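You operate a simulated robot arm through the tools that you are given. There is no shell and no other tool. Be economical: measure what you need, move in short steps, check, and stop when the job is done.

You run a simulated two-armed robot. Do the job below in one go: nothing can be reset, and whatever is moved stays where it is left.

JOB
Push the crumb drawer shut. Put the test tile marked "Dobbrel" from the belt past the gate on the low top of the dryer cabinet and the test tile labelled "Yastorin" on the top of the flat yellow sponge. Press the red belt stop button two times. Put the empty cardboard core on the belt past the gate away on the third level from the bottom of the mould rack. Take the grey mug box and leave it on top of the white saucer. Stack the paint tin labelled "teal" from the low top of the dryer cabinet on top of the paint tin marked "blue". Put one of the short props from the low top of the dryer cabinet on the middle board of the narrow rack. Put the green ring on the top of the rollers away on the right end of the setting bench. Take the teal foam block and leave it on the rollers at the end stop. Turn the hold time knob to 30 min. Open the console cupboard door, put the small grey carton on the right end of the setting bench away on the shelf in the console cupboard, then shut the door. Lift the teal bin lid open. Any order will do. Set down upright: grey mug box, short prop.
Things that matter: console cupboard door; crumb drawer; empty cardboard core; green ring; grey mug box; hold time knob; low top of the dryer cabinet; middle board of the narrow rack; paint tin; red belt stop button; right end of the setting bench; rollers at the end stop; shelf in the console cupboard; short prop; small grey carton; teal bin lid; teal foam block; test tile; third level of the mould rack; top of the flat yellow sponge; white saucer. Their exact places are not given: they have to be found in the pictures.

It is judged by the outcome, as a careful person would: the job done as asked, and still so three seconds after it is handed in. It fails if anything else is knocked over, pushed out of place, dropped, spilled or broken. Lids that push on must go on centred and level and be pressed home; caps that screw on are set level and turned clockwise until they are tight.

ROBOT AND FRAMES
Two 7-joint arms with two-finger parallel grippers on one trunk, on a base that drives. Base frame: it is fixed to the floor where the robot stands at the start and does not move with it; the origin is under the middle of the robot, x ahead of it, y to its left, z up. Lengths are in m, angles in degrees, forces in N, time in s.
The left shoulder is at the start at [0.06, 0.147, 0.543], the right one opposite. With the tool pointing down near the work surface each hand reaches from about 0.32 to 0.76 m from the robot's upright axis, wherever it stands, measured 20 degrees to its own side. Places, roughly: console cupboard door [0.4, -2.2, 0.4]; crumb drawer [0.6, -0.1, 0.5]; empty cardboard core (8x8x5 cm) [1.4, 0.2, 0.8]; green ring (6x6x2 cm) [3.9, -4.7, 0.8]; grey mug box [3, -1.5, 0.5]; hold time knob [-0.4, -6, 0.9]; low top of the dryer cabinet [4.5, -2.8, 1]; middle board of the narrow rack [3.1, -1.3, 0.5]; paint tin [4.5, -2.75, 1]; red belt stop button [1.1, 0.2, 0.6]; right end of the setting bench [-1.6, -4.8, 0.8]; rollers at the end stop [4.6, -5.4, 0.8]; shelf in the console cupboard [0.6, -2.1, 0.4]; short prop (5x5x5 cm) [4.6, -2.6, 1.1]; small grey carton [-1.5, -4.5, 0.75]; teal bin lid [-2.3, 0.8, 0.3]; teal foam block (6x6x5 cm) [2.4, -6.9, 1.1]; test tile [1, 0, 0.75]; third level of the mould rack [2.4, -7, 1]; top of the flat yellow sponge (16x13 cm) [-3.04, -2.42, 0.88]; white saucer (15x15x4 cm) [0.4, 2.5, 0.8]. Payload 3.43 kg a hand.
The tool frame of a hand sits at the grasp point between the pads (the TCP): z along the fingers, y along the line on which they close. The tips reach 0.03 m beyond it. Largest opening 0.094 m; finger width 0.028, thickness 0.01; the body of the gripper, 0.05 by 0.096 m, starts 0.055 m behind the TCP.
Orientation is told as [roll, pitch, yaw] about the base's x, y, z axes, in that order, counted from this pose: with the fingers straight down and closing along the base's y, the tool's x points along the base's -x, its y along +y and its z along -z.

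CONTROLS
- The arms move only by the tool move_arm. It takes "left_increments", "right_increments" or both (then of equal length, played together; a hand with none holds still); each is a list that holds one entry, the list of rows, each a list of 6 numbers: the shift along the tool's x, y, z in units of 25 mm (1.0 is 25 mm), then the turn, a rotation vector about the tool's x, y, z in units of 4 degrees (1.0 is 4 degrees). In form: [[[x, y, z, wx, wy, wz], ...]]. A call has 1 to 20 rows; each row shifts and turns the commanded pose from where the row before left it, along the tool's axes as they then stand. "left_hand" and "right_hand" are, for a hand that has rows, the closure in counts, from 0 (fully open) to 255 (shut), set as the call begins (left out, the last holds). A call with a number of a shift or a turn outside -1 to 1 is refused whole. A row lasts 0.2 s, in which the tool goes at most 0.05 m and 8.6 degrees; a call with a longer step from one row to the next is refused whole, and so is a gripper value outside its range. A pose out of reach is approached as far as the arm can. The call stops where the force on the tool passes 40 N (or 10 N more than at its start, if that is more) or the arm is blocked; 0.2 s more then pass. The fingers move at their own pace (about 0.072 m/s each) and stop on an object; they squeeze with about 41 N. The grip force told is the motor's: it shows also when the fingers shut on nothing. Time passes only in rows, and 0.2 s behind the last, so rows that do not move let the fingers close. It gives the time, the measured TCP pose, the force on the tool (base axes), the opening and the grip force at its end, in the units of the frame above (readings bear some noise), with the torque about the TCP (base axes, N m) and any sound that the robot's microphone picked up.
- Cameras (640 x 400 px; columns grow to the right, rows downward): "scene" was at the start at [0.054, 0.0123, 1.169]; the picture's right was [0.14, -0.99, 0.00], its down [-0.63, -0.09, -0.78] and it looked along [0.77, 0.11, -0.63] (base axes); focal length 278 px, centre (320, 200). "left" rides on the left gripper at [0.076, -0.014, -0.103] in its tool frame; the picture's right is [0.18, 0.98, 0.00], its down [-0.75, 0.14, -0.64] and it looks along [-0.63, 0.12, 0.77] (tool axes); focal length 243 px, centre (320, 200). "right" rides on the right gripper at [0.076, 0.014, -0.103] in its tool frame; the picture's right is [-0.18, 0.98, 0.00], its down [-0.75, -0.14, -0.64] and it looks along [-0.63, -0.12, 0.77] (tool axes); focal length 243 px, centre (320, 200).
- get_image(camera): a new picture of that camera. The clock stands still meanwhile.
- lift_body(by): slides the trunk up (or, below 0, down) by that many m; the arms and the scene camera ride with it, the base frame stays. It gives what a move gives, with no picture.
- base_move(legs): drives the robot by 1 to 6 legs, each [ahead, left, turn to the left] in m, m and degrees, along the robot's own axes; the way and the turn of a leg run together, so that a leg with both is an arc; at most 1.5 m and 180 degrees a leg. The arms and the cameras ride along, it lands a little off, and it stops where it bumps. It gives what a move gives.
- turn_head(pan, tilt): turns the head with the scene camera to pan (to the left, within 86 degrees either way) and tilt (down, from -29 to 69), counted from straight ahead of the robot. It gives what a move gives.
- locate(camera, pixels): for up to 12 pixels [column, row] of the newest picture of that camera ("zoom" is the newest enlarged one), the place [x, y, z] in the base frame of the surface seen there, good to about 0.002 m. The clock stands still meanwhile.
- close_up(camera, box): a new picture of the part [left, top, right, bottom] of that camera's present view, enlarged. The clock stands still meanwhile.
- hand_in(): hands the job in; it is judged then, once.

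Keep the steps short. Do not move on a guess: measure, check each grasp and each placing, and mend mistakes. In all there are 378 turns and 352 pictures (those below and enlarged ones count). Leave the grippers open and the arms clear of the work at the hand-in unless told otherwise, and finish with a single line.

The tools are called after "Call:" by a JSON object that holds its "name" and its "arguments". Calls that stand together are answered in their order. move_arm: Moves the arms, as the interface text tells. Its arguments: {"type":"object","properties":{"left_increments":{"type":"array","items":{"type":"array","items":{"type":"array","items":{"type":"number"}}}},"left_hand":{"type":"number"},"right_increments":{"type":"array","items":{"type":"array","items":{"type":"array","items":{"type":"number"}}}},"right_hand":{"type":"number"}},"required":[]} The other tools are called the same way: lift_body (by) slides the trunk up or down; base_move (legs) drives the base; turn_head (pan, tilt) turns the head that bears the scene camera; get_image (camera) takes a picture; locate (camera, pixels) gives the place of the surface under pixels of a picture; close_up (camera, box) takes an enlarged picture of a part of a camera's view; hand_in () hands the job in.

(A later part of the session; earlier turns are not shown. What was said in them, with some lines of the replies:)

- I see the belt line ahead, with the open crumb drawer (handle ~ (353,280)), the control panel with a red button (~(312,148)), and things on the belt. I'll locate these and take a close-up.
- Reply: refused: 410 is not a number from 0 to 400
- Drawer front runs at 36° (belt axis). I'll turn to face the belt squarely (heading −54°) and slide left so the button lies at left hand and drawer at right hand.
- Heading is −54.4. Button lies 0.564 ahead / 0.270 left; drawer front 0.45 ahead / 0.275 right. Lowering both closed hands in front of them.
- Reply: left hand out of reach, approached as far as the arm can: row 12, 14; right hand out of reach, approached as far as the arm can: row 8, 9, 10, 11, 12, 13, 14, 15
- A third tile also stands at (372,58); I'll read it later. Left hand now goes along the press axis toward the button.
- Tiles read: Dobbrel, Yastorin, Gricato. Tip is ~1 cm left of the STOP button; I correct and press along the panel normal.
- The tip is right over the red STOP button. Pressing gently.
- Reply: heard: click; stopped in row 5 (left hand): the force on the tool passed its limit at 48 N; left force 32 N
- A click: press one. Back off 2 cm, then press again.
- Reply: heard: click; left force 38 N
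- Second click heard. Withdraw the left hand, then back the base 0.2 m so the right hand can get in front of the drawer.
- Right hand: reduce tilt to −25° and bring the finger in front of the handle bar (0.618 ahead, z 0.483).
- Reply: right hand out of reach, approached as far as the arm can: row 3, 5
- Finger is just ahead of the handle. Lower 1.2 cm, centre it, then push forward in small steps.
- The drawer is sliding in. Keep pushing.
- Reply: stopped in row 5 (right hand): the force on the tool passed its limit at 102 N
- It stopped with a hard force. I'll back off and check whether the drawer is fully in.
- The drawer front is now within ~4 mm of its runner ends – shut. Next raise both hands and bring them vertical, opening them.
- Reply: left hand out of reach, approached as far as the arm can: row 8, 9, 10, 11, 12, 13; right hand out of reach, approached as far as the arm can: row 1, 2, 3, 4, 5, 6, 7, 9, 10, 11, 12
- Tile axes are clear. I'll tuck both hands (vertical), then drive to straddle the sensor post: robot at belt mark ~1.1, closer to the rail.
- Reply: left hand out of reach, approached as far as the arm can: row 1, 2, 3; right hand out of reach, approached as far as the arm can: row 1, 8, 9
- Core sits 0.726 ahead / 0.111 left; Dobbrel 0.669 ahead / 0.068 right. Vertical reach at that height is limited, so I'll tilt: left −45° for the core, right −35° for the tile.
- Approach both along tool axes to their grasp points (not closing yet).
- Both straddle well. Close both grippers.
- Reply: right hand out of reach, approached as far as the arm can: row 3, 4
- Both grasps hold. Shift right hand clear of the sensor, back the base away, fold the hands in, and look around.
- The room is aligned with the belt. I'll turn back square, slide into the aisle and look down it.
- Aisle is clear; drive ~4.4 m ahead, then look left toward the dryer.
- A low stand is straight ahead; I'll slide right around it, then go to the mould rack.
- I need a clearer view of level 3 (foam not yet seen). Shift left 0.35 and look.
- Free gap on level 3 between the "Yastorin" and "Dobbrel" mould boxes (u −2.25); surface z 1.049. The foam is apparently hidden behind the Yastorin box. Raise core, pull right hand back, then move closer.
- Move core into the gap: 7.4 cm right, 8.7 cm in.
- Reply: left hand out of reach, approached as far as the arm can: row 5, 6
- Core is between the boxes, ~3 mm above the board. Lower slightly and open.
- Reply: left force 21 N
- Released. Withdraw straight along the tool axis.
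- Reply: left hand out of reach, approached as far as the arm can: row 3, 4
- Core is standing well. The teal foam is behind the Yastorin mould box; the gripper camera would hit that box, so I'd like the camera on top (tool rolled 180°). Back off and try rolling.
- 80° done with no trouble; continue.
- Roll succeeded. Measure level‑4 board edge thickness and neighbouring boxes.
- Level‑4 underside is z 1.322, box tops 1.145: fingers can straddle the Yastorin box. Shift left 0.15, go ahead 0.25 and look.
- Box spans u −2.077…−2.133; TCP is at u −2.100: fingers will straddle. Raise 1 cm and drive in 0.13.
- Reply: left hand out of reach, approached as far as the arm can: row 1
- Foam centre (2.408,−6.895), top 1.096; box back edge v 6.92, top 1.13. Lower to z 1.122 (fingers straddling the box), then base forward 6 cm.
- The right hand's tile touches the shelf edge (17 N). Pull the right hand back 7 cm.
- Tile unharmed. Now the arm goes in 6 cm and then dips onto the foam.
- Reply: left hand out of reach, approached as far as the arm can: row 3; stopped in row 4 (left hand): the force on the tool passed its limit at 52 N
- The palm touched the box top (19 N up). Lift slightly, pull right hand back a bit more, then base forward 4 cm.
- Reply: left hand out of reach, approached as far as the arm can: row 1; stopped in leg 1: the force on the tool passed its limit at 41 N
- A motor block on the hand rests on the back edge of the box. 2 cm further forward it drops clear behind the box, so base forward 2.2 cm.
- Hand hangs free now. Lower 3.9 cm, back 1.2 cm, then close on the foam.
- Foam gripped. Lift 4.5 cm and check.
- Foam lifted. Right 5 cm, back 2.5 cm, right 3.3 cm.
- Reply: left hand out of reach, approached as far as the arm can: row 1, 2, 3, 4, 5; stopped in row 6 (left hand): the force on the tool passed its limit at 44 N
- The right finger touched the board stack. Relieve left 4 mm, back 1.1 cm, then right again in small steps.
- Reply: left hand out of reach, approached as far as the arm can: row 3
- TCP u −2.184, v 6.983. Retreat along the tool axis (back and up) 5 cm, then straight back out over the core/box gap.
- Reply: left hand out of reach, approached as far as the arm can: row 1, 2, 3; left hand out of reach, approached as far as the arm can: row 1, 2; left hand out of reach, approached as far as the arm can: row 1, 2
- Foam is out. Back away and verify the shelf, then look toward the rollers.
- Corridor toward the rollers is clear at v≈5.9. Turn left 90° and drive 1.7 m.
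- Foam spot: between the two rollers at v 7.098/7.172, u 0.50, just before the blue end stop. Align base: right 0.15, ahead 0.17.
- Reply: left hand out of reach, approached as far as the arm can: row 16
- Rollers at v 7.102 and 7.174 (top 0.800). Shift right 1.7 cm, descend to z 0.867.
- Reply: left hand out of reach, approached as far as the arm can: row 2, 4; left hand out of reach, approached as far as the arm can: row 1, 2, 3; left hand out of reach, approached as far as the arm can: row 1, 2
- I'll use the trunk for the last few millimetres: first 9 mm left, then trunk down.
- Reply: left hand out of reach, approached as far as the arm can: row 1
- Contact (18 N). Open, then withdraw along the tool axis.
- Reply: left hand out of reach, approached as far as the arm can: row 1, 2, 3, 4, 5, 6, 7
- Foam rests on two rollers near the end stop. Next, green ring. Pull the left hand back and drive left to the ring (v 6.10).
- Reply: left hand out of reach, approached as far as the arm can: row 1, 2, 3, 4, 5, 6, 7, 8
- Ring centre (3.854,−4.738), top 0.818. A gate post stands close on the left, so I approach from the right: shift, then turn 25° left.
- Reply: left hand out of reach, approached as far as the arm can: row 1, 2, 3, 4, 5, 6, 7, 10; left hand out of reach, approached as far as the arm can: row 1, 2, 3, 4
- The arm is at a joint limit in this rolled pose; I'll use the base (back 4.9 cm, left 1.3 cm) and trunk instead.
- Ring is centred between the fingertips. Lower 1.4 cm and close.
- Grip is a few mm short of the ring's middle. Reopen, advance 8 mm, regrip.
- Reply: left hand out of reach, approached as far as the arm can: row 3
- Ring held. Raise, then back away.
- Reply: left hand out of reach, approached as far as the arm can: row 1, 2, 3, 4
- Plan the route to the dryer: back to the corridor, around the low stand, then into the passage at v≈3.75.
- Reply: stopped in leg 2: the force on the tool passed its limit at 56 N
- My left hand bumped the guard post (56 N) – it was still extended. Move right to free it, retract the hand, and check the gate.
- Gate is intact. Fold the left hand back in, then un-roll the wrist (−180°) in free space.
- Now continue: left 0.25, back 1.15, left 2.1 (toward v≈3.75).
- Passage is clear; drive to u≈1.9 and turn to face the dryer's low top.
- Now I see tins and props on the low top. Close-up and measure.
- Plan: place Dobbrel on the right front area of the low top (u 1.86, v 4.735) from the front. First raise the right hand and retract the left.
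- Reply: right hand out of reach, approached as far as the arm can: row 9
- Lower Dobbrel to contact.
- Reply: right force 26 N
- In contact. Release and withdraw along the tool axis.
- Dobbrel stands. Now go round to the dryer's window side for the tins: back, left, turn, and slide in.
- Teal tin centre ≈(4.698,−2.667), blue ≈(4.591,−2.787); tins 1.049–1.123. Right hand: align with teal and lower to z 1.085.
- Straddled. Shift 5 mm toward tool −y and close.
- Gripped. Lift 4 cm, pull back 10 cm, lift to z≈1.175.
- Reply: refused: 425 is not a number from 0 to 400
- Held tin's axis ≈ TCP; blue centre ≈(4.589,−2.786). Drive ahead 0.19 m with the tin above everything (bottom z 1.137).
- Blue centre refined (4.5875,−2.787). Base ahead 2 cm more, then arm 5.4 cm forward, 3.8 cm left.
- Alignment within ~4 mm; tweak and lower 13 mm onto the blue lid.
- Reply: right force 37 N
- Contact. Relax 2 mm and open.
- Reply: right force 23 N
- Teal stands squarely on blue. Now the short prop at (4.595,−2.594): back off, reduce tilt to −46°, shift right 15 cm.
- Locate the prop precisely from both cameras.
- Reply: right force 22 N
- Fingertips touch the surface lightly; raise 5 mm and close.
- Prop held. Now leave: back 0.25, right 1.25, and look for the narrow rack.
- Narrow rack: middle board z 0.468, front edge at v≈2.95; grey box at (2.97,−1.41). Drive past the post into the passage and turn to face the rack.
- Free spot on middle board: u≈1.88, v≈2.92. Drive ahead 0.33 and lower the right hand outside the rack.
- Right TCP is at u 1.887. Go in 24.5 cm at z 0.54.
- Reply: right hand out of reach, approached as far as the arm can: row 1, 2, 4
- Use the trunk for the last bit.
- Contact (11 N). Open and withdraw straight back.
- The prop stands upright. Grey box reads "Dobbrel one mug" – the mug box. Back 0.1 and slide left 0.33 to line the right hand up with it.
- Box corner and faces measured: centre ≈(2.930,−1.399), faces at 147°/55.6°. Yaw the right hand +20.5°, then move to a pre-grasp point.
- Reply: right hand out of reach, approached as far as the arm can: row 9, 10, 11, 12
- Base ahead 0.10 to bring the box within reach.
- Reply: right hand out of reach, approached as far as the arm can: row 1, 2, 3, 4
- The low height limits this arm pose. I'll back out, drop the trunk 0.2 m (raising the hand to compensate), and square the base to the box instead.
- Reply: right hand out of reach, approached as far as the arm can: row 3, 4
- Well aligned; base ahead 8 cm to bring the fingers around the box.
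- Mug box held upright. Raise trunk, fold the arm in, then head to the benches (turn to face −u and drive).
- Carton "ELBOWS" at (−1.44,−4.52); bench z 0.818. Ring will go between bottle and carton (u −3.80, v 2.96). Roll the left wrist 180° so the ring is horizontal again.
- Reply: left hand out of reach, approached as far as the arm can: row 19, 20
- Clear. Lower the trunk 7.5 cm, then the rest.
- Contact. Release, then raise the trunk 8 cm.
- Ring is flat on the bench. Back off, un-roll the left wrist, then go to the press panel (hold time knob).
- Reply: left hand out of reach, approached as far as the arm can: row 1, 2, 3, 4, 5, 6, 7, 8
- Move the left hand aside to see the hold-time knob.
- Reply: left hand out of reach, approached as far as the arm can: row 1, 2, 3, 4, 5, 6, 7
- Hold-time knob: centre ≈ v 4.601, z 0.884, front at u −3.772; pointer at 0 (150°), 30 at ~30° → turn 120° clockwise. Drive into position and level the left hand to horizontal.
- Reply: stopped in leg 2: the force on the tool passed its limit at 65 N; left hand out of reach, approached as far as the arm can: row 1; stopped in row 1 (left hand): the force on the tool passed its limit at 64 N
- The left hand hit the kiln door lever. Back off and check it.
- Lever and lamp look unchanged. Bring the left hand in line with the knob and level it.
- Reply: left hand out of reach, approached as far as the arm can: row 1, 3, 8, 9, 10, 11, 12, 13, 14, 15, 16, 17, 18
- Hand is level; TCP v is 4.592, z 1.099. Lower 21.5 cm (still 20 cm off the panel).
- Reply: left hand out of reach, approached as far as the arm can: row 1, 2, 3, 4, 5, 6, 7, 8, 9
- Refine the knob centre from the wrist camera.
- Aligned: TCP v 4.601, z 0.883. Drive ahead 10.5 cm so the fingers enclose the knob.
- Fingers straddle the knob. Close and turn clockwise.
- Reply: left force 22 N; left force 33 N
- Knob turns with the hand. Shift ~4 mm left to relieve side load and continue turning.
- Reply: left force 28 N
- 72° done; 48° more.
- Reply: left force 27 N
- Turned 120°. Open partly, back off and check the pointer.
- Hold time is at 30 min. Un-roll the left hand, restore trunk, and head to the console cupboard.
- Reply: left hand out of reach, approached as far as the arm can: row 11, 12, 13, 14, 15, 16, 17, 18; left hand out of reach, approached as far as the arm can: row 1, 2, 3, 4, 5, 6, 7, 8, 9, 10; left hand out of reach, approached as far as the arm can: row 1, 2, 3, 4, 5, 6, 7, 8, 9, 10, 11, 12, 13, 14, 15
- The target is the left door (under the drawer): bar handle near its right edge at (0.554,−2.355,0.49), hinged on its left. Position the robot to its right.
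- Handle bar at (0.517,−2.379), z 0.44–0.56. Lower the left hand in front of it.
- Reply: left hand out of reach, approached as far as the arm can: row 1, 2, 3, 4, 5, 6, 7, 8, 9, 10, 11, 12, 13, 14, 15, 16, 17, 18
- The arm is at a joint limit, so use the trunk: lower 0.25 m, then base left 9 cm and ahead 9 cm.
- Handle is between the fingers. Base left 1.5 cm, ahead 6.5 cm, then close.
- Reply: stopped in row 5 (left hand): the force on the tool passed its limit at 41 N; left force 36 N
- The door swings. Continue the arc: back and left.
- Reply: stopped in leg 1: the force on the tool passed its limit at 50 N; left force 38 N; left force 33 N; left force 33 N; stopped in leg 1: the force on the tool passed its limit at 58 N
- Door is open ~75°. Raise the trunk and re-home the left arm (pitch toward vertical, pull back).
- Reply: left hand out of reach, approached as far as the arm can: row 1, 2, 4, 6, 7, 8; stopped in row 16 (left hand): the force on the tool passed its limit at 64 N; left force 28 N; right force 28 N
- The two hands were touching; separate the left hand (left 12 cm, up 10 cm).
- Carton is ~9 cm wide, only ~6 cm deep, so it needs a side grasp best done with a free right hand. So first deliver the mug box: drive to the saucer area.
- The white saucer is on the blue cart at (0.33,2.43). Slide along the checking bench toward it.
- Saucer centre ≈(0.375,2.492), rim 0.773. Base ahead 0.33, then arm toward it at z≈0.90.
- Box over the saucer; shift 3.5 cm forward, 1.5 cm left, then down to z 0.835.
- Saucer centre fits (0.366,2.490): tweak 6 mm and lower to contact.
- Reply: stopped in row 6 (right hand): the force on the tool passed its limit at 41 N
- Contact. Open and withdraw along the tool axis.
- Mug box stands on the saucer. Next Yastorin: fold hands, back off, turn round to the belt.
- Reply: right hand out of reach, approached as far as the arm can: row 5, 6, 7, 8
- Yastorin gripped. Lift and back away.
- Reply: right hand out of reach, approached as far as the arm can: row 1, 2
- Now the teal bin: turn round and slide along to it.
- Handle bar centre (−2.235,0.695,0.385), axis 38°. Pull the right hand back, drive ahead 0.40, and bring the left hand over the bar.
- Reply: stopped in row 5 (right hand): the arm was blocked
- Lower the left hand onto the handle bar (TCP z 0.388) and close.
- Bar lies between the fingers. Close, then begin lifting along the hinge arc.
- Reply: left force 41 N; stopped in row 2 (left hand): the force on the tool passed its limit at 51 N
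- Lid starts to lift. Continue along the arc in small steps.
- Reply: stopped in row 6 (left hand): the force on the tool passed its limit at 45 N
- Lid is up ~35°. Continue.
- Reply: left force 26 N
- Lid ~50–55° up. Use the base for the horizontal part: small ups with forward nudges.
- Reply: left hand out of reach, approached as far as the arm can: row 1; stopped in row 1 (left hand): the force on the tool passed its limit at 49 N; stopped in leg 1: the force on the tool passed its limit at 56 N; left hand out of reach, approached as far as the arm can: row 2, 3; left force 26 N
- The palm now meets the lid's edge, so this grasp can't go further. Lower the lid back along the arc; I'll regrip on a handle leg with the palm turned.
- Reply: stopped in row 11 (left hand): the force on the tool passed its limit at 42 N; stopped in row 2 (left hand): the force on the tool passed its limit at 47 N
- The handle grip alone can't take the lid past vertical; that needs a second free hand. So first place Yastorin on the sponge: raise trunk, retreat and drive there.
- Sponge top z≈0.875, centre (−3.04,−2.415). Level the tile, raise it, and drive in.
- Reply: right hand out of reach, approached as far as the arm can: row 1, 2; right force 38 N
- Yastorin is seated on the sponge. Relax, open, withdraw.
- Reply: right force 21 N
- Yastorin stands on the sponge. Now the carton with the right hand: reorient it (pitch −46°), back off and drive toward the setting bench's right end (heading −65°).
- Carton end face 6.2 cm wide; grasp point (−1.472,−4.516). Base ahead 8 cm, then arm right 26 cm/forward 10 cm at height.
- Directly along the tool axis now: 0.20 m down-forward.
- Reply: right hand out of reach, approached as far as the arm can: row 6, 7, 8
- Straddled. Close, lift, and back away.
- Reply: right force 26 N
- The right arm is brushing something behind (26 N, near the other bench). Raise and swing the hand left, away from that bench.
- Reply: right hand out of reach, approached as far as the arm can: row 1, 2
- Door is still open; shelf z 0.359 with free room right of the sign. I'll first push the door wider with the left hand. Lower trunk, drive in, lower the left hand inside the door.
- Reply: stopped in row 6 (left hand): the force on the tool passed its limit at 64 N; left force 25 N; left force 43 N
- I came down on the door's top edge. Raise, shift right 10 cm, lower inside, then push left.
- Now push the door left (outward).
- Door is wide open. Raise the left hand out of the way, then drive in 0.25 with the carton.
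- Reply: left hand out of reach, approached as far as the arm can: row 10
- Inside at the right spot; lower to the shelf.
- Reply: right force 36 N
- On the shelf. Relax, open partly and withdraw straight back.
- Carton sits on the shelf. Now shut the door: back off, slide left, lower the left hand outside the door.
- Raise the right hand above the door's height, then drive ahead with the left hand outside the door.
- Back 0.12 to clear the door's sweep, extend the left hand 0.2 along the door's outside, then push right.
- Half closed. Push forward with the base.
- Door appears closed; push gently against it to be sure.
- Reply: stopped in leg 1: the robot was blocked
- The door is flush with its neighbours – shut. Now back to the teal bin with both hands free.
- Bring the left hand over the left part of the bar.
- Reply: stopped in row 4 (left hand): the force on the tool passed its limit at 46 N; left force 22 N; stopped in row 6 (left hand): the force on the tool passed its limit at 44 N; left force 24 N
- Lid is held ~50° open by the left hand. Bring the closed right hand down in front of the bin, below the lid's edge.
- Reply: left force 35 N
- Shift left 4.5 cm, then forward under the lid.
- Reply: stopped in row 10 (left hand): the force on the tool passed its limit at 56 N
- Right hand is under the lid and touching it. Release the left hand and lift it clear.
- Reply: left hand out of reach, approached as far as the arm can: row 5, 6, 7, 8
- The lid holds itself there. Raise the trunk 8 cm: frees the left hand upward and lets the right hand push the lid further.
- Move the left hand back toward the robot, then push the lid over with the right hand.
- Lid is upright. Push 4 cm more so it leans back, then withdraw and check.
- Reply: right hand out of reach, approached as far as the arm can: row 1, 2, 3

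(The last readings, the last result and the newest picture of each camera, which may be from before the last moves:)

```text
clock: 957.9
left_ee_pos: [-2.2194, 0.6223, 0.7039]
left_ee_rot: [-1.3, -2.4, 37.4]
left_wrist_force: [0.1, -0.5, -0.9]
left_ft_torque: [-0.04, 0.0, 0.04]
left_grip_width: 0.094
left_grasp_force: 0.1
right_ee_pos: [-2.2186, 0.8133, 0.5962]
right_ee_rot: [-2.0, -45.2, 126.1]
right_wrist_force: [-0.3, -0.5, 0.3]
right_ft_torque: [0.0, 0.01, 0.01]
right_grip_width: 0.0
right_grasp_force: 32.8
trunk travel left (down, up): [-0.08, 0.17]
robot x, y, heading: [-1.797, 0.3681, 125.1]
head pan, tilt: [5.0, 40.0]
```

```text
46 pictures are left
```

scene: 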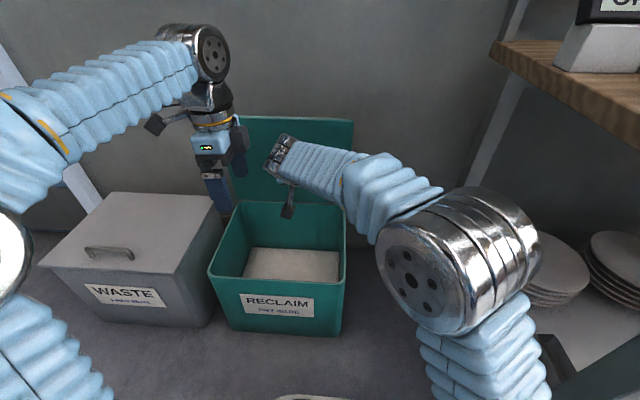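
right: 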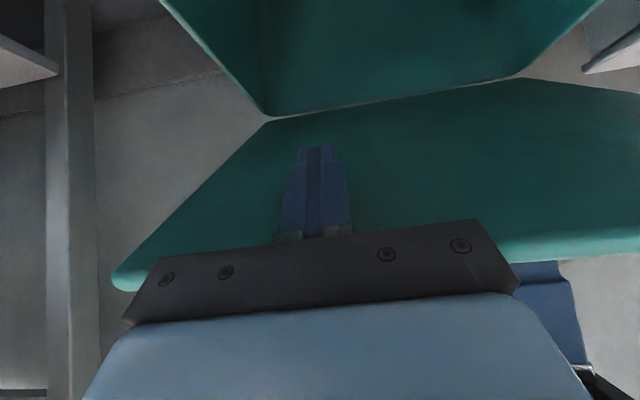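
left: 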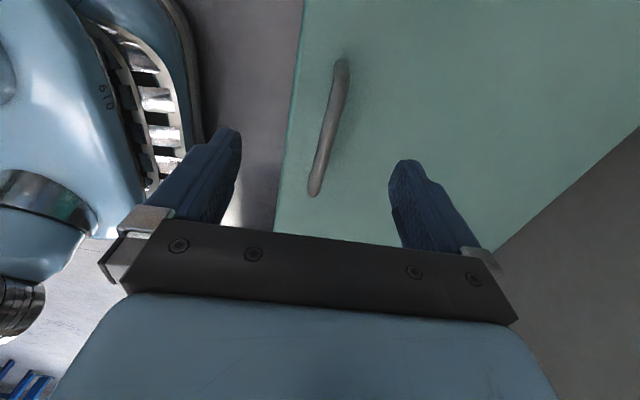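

Call:
{"name": "locate", "arguments": {"camera": "scene", "pixels": [[330, 130], [330, 160], [330, 190], [345, 125], [270, 130], [260, 200], [330, 205]]}}

Call:
{"name": "base_move", "arguments": {"legs": [[-0.5, 0, 0]]}}

Call:
{"name": "lift_body", "arguments": {"by": 0.17}}

Call:
{"name": "get_image", "arguments": {"camera": "scene"}}

```text
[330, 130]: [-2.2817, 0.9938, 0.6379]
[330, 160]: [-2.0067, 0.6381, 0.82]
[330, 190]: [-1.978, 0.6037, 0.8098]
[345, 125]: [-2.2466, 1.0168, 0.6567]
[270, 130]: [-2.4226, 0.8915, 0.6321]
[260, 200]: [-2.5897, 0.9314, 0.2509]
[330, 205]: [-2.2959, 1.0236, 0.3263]
```

```text
clock: 960.8
left_ee_pos: [-1.934, 0.2132, 0.7035]
left_ee_rot: [-1.2, -2.5, 37.4]
left_wrist_force: [-0.1, 0.3, -0.5]
left_ft_torque: [0.03, 0.01, 0.02]
left_grip_width: 0.0939
left_grasp_force: 0.1
right_ee_pos: [-1.9334, 0.4067, 0.5969]
right_ee_rot: [-1.9, -45.4, 126.2]
right_wrist_force: [-0.3, 0.6, 0.2]
right_ft_torque: [0.02, 0.02, 0.01]
right_grip_width: 0.0
right_grasp_force: 32.6
trunk travel left (down, up): [-0.08, 0.17]
robot x, y, heading: [-1.5101, -0.0395, 124.8]
head pan, tilt: [5.0, 40.0]
```

```text
clock: 962.7
left_ee_pos: [-1.9351, 0.2137, 0.8734]
left_ee_rot: [-1.4, -2.6, 37.4]
left_wrist_force: [0.2, 0.2, 0.4]
left_ft_torque: [0.0, 0.01, 0.01]
left_grip_width: 0.0942
left_grasp_force: 0.1
right_ee_pos: [-1.9337, 0.4058, 0.7656]
right_ee_rot: [-1.9, -45.4, 126.1]
right_wrist_force: [-1.0, -0.1, 0.3]
right_ft_torque: [0.0, -0.02, 0.02]
right_grip_width: 0.0001
right_grasp_force: 32.9
trunk travel left (down, up): [-0.25, 0.0]
robot x, y, heading: [-1.5127, -0.0371, 124.8]
head pan, tilt: [5.0, 40.0]
```

```text
45 pictures are left
```

scene: 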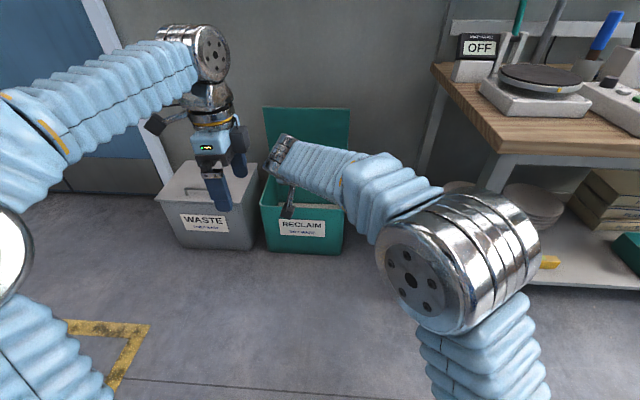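

Lid stands just past vertical (≈93°) and stays. Everything is done; open the right gripper and move the arms clear.

Call:
{"name": "move_arm", "arguments": {"right_increments": [[[0.3, 0, -0.8, 0, 0, 0], [0.3, 0, -0.8, 0, 0, 0], [0, 0, -0.8, 0, 0, 0], [0, 0, 0, 0, 0, 0], [0, 0, 0, 0, 0, 0]]], "right_hand": 0, "left_increments": [[[0, 0, -0.5, 0, 0, 0], [0, 0, -0.5, 0, 0, 0], [0, 0, -0.5, 0, 0, 0], [0, 0, 0, 0, 0, 0], [0, 0, 0, 0, 0, 0]]], "left_hand": 0}}

Call:
{"name": "base_move", "arguments": {"legs": [[-0.4, 0, 0]]}}

Call:
{"name": "close_up", "arguments": {"camera": "scene", "box": [140, 60, 400, 280]}}

```text
clock: 963.9
left_ee_pos: [-1.9359, 0.2135, 0.9103]
left_ee_rot: [-1.4, -2.6, 37.4]
left_wrist_force: [0.1, -0.1, 0.8]
left_ft_torque: [-0.02, 0.02, 0.01]
left_grip_width: 0.0941
left_grasp_force: 0.1
right_ee_pos: [-1.9052, 0.362, 0.7986]
right_ee_rot: [-2.0, -45.3, 126.1]
right_wrist_force: [-0.1, 0.5, -0.3]
right_ft_torque: [0.0, 0.01, 0.01]
right_grip_width: 0.0938
right_grasp_force: 0.1
trunk travel left (down, up): [-0.25, 0.0]
robot x, y, heading: [-1.51, -0.0389, 125.0]
head pan, tilt: [5.0, 40.0]
```

```text
clock: 966.4
left_ee_pos: [-1.7128, -0.1044, 0.9112]
left_ee_rot: [-1.4, -2.5, 37.0]
left_wrist_force: [0.6, 0.5, 0.2]
left_ft_torque: [0.04, 0.02, 0.01]
left_grip_width: 0.0941
left_grasp_force: 0.1
right_ee_pos: [-1.6804, 0.0438, 0.797]
right_ee_rot: [-1.9, -45.3, 125.7]
right_wrist_force: [0.0, 0.0, 0.0]
right_ft_torque: [0.0, 0.0, -0.02]
right_grip_width: 0.0941
right_grasp_force: 0.0
trunk travel left (down, up): [-0.25, 0.0]
robot x, y, heading: [-1.2888, -0.3594, 124.6]
head pan, tilt: [5.0, 40.0]
```

```text
1.82 times, centred on (270, 170) of scene
```

zoom: 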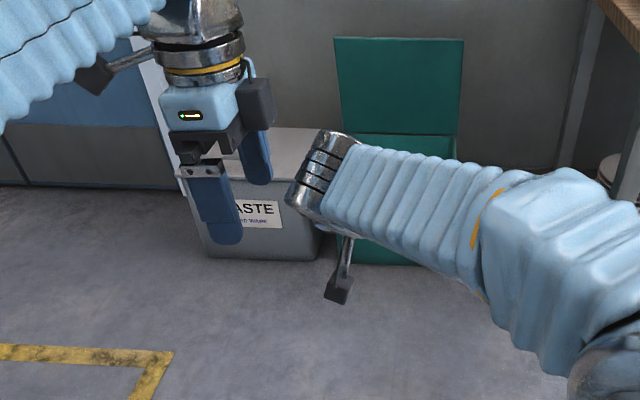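

The lid stays open, both grippers are open, and the arms are clear. Handing in.

Call:
{"name": "hand_in", "arguments": {}}

```text
The job is handed in.
```

All twelve parts of the job are done and handed in; the hand grazed the guard post, a mould box, a board stack and the kiln lever on the way, with nothing visibly displaced.
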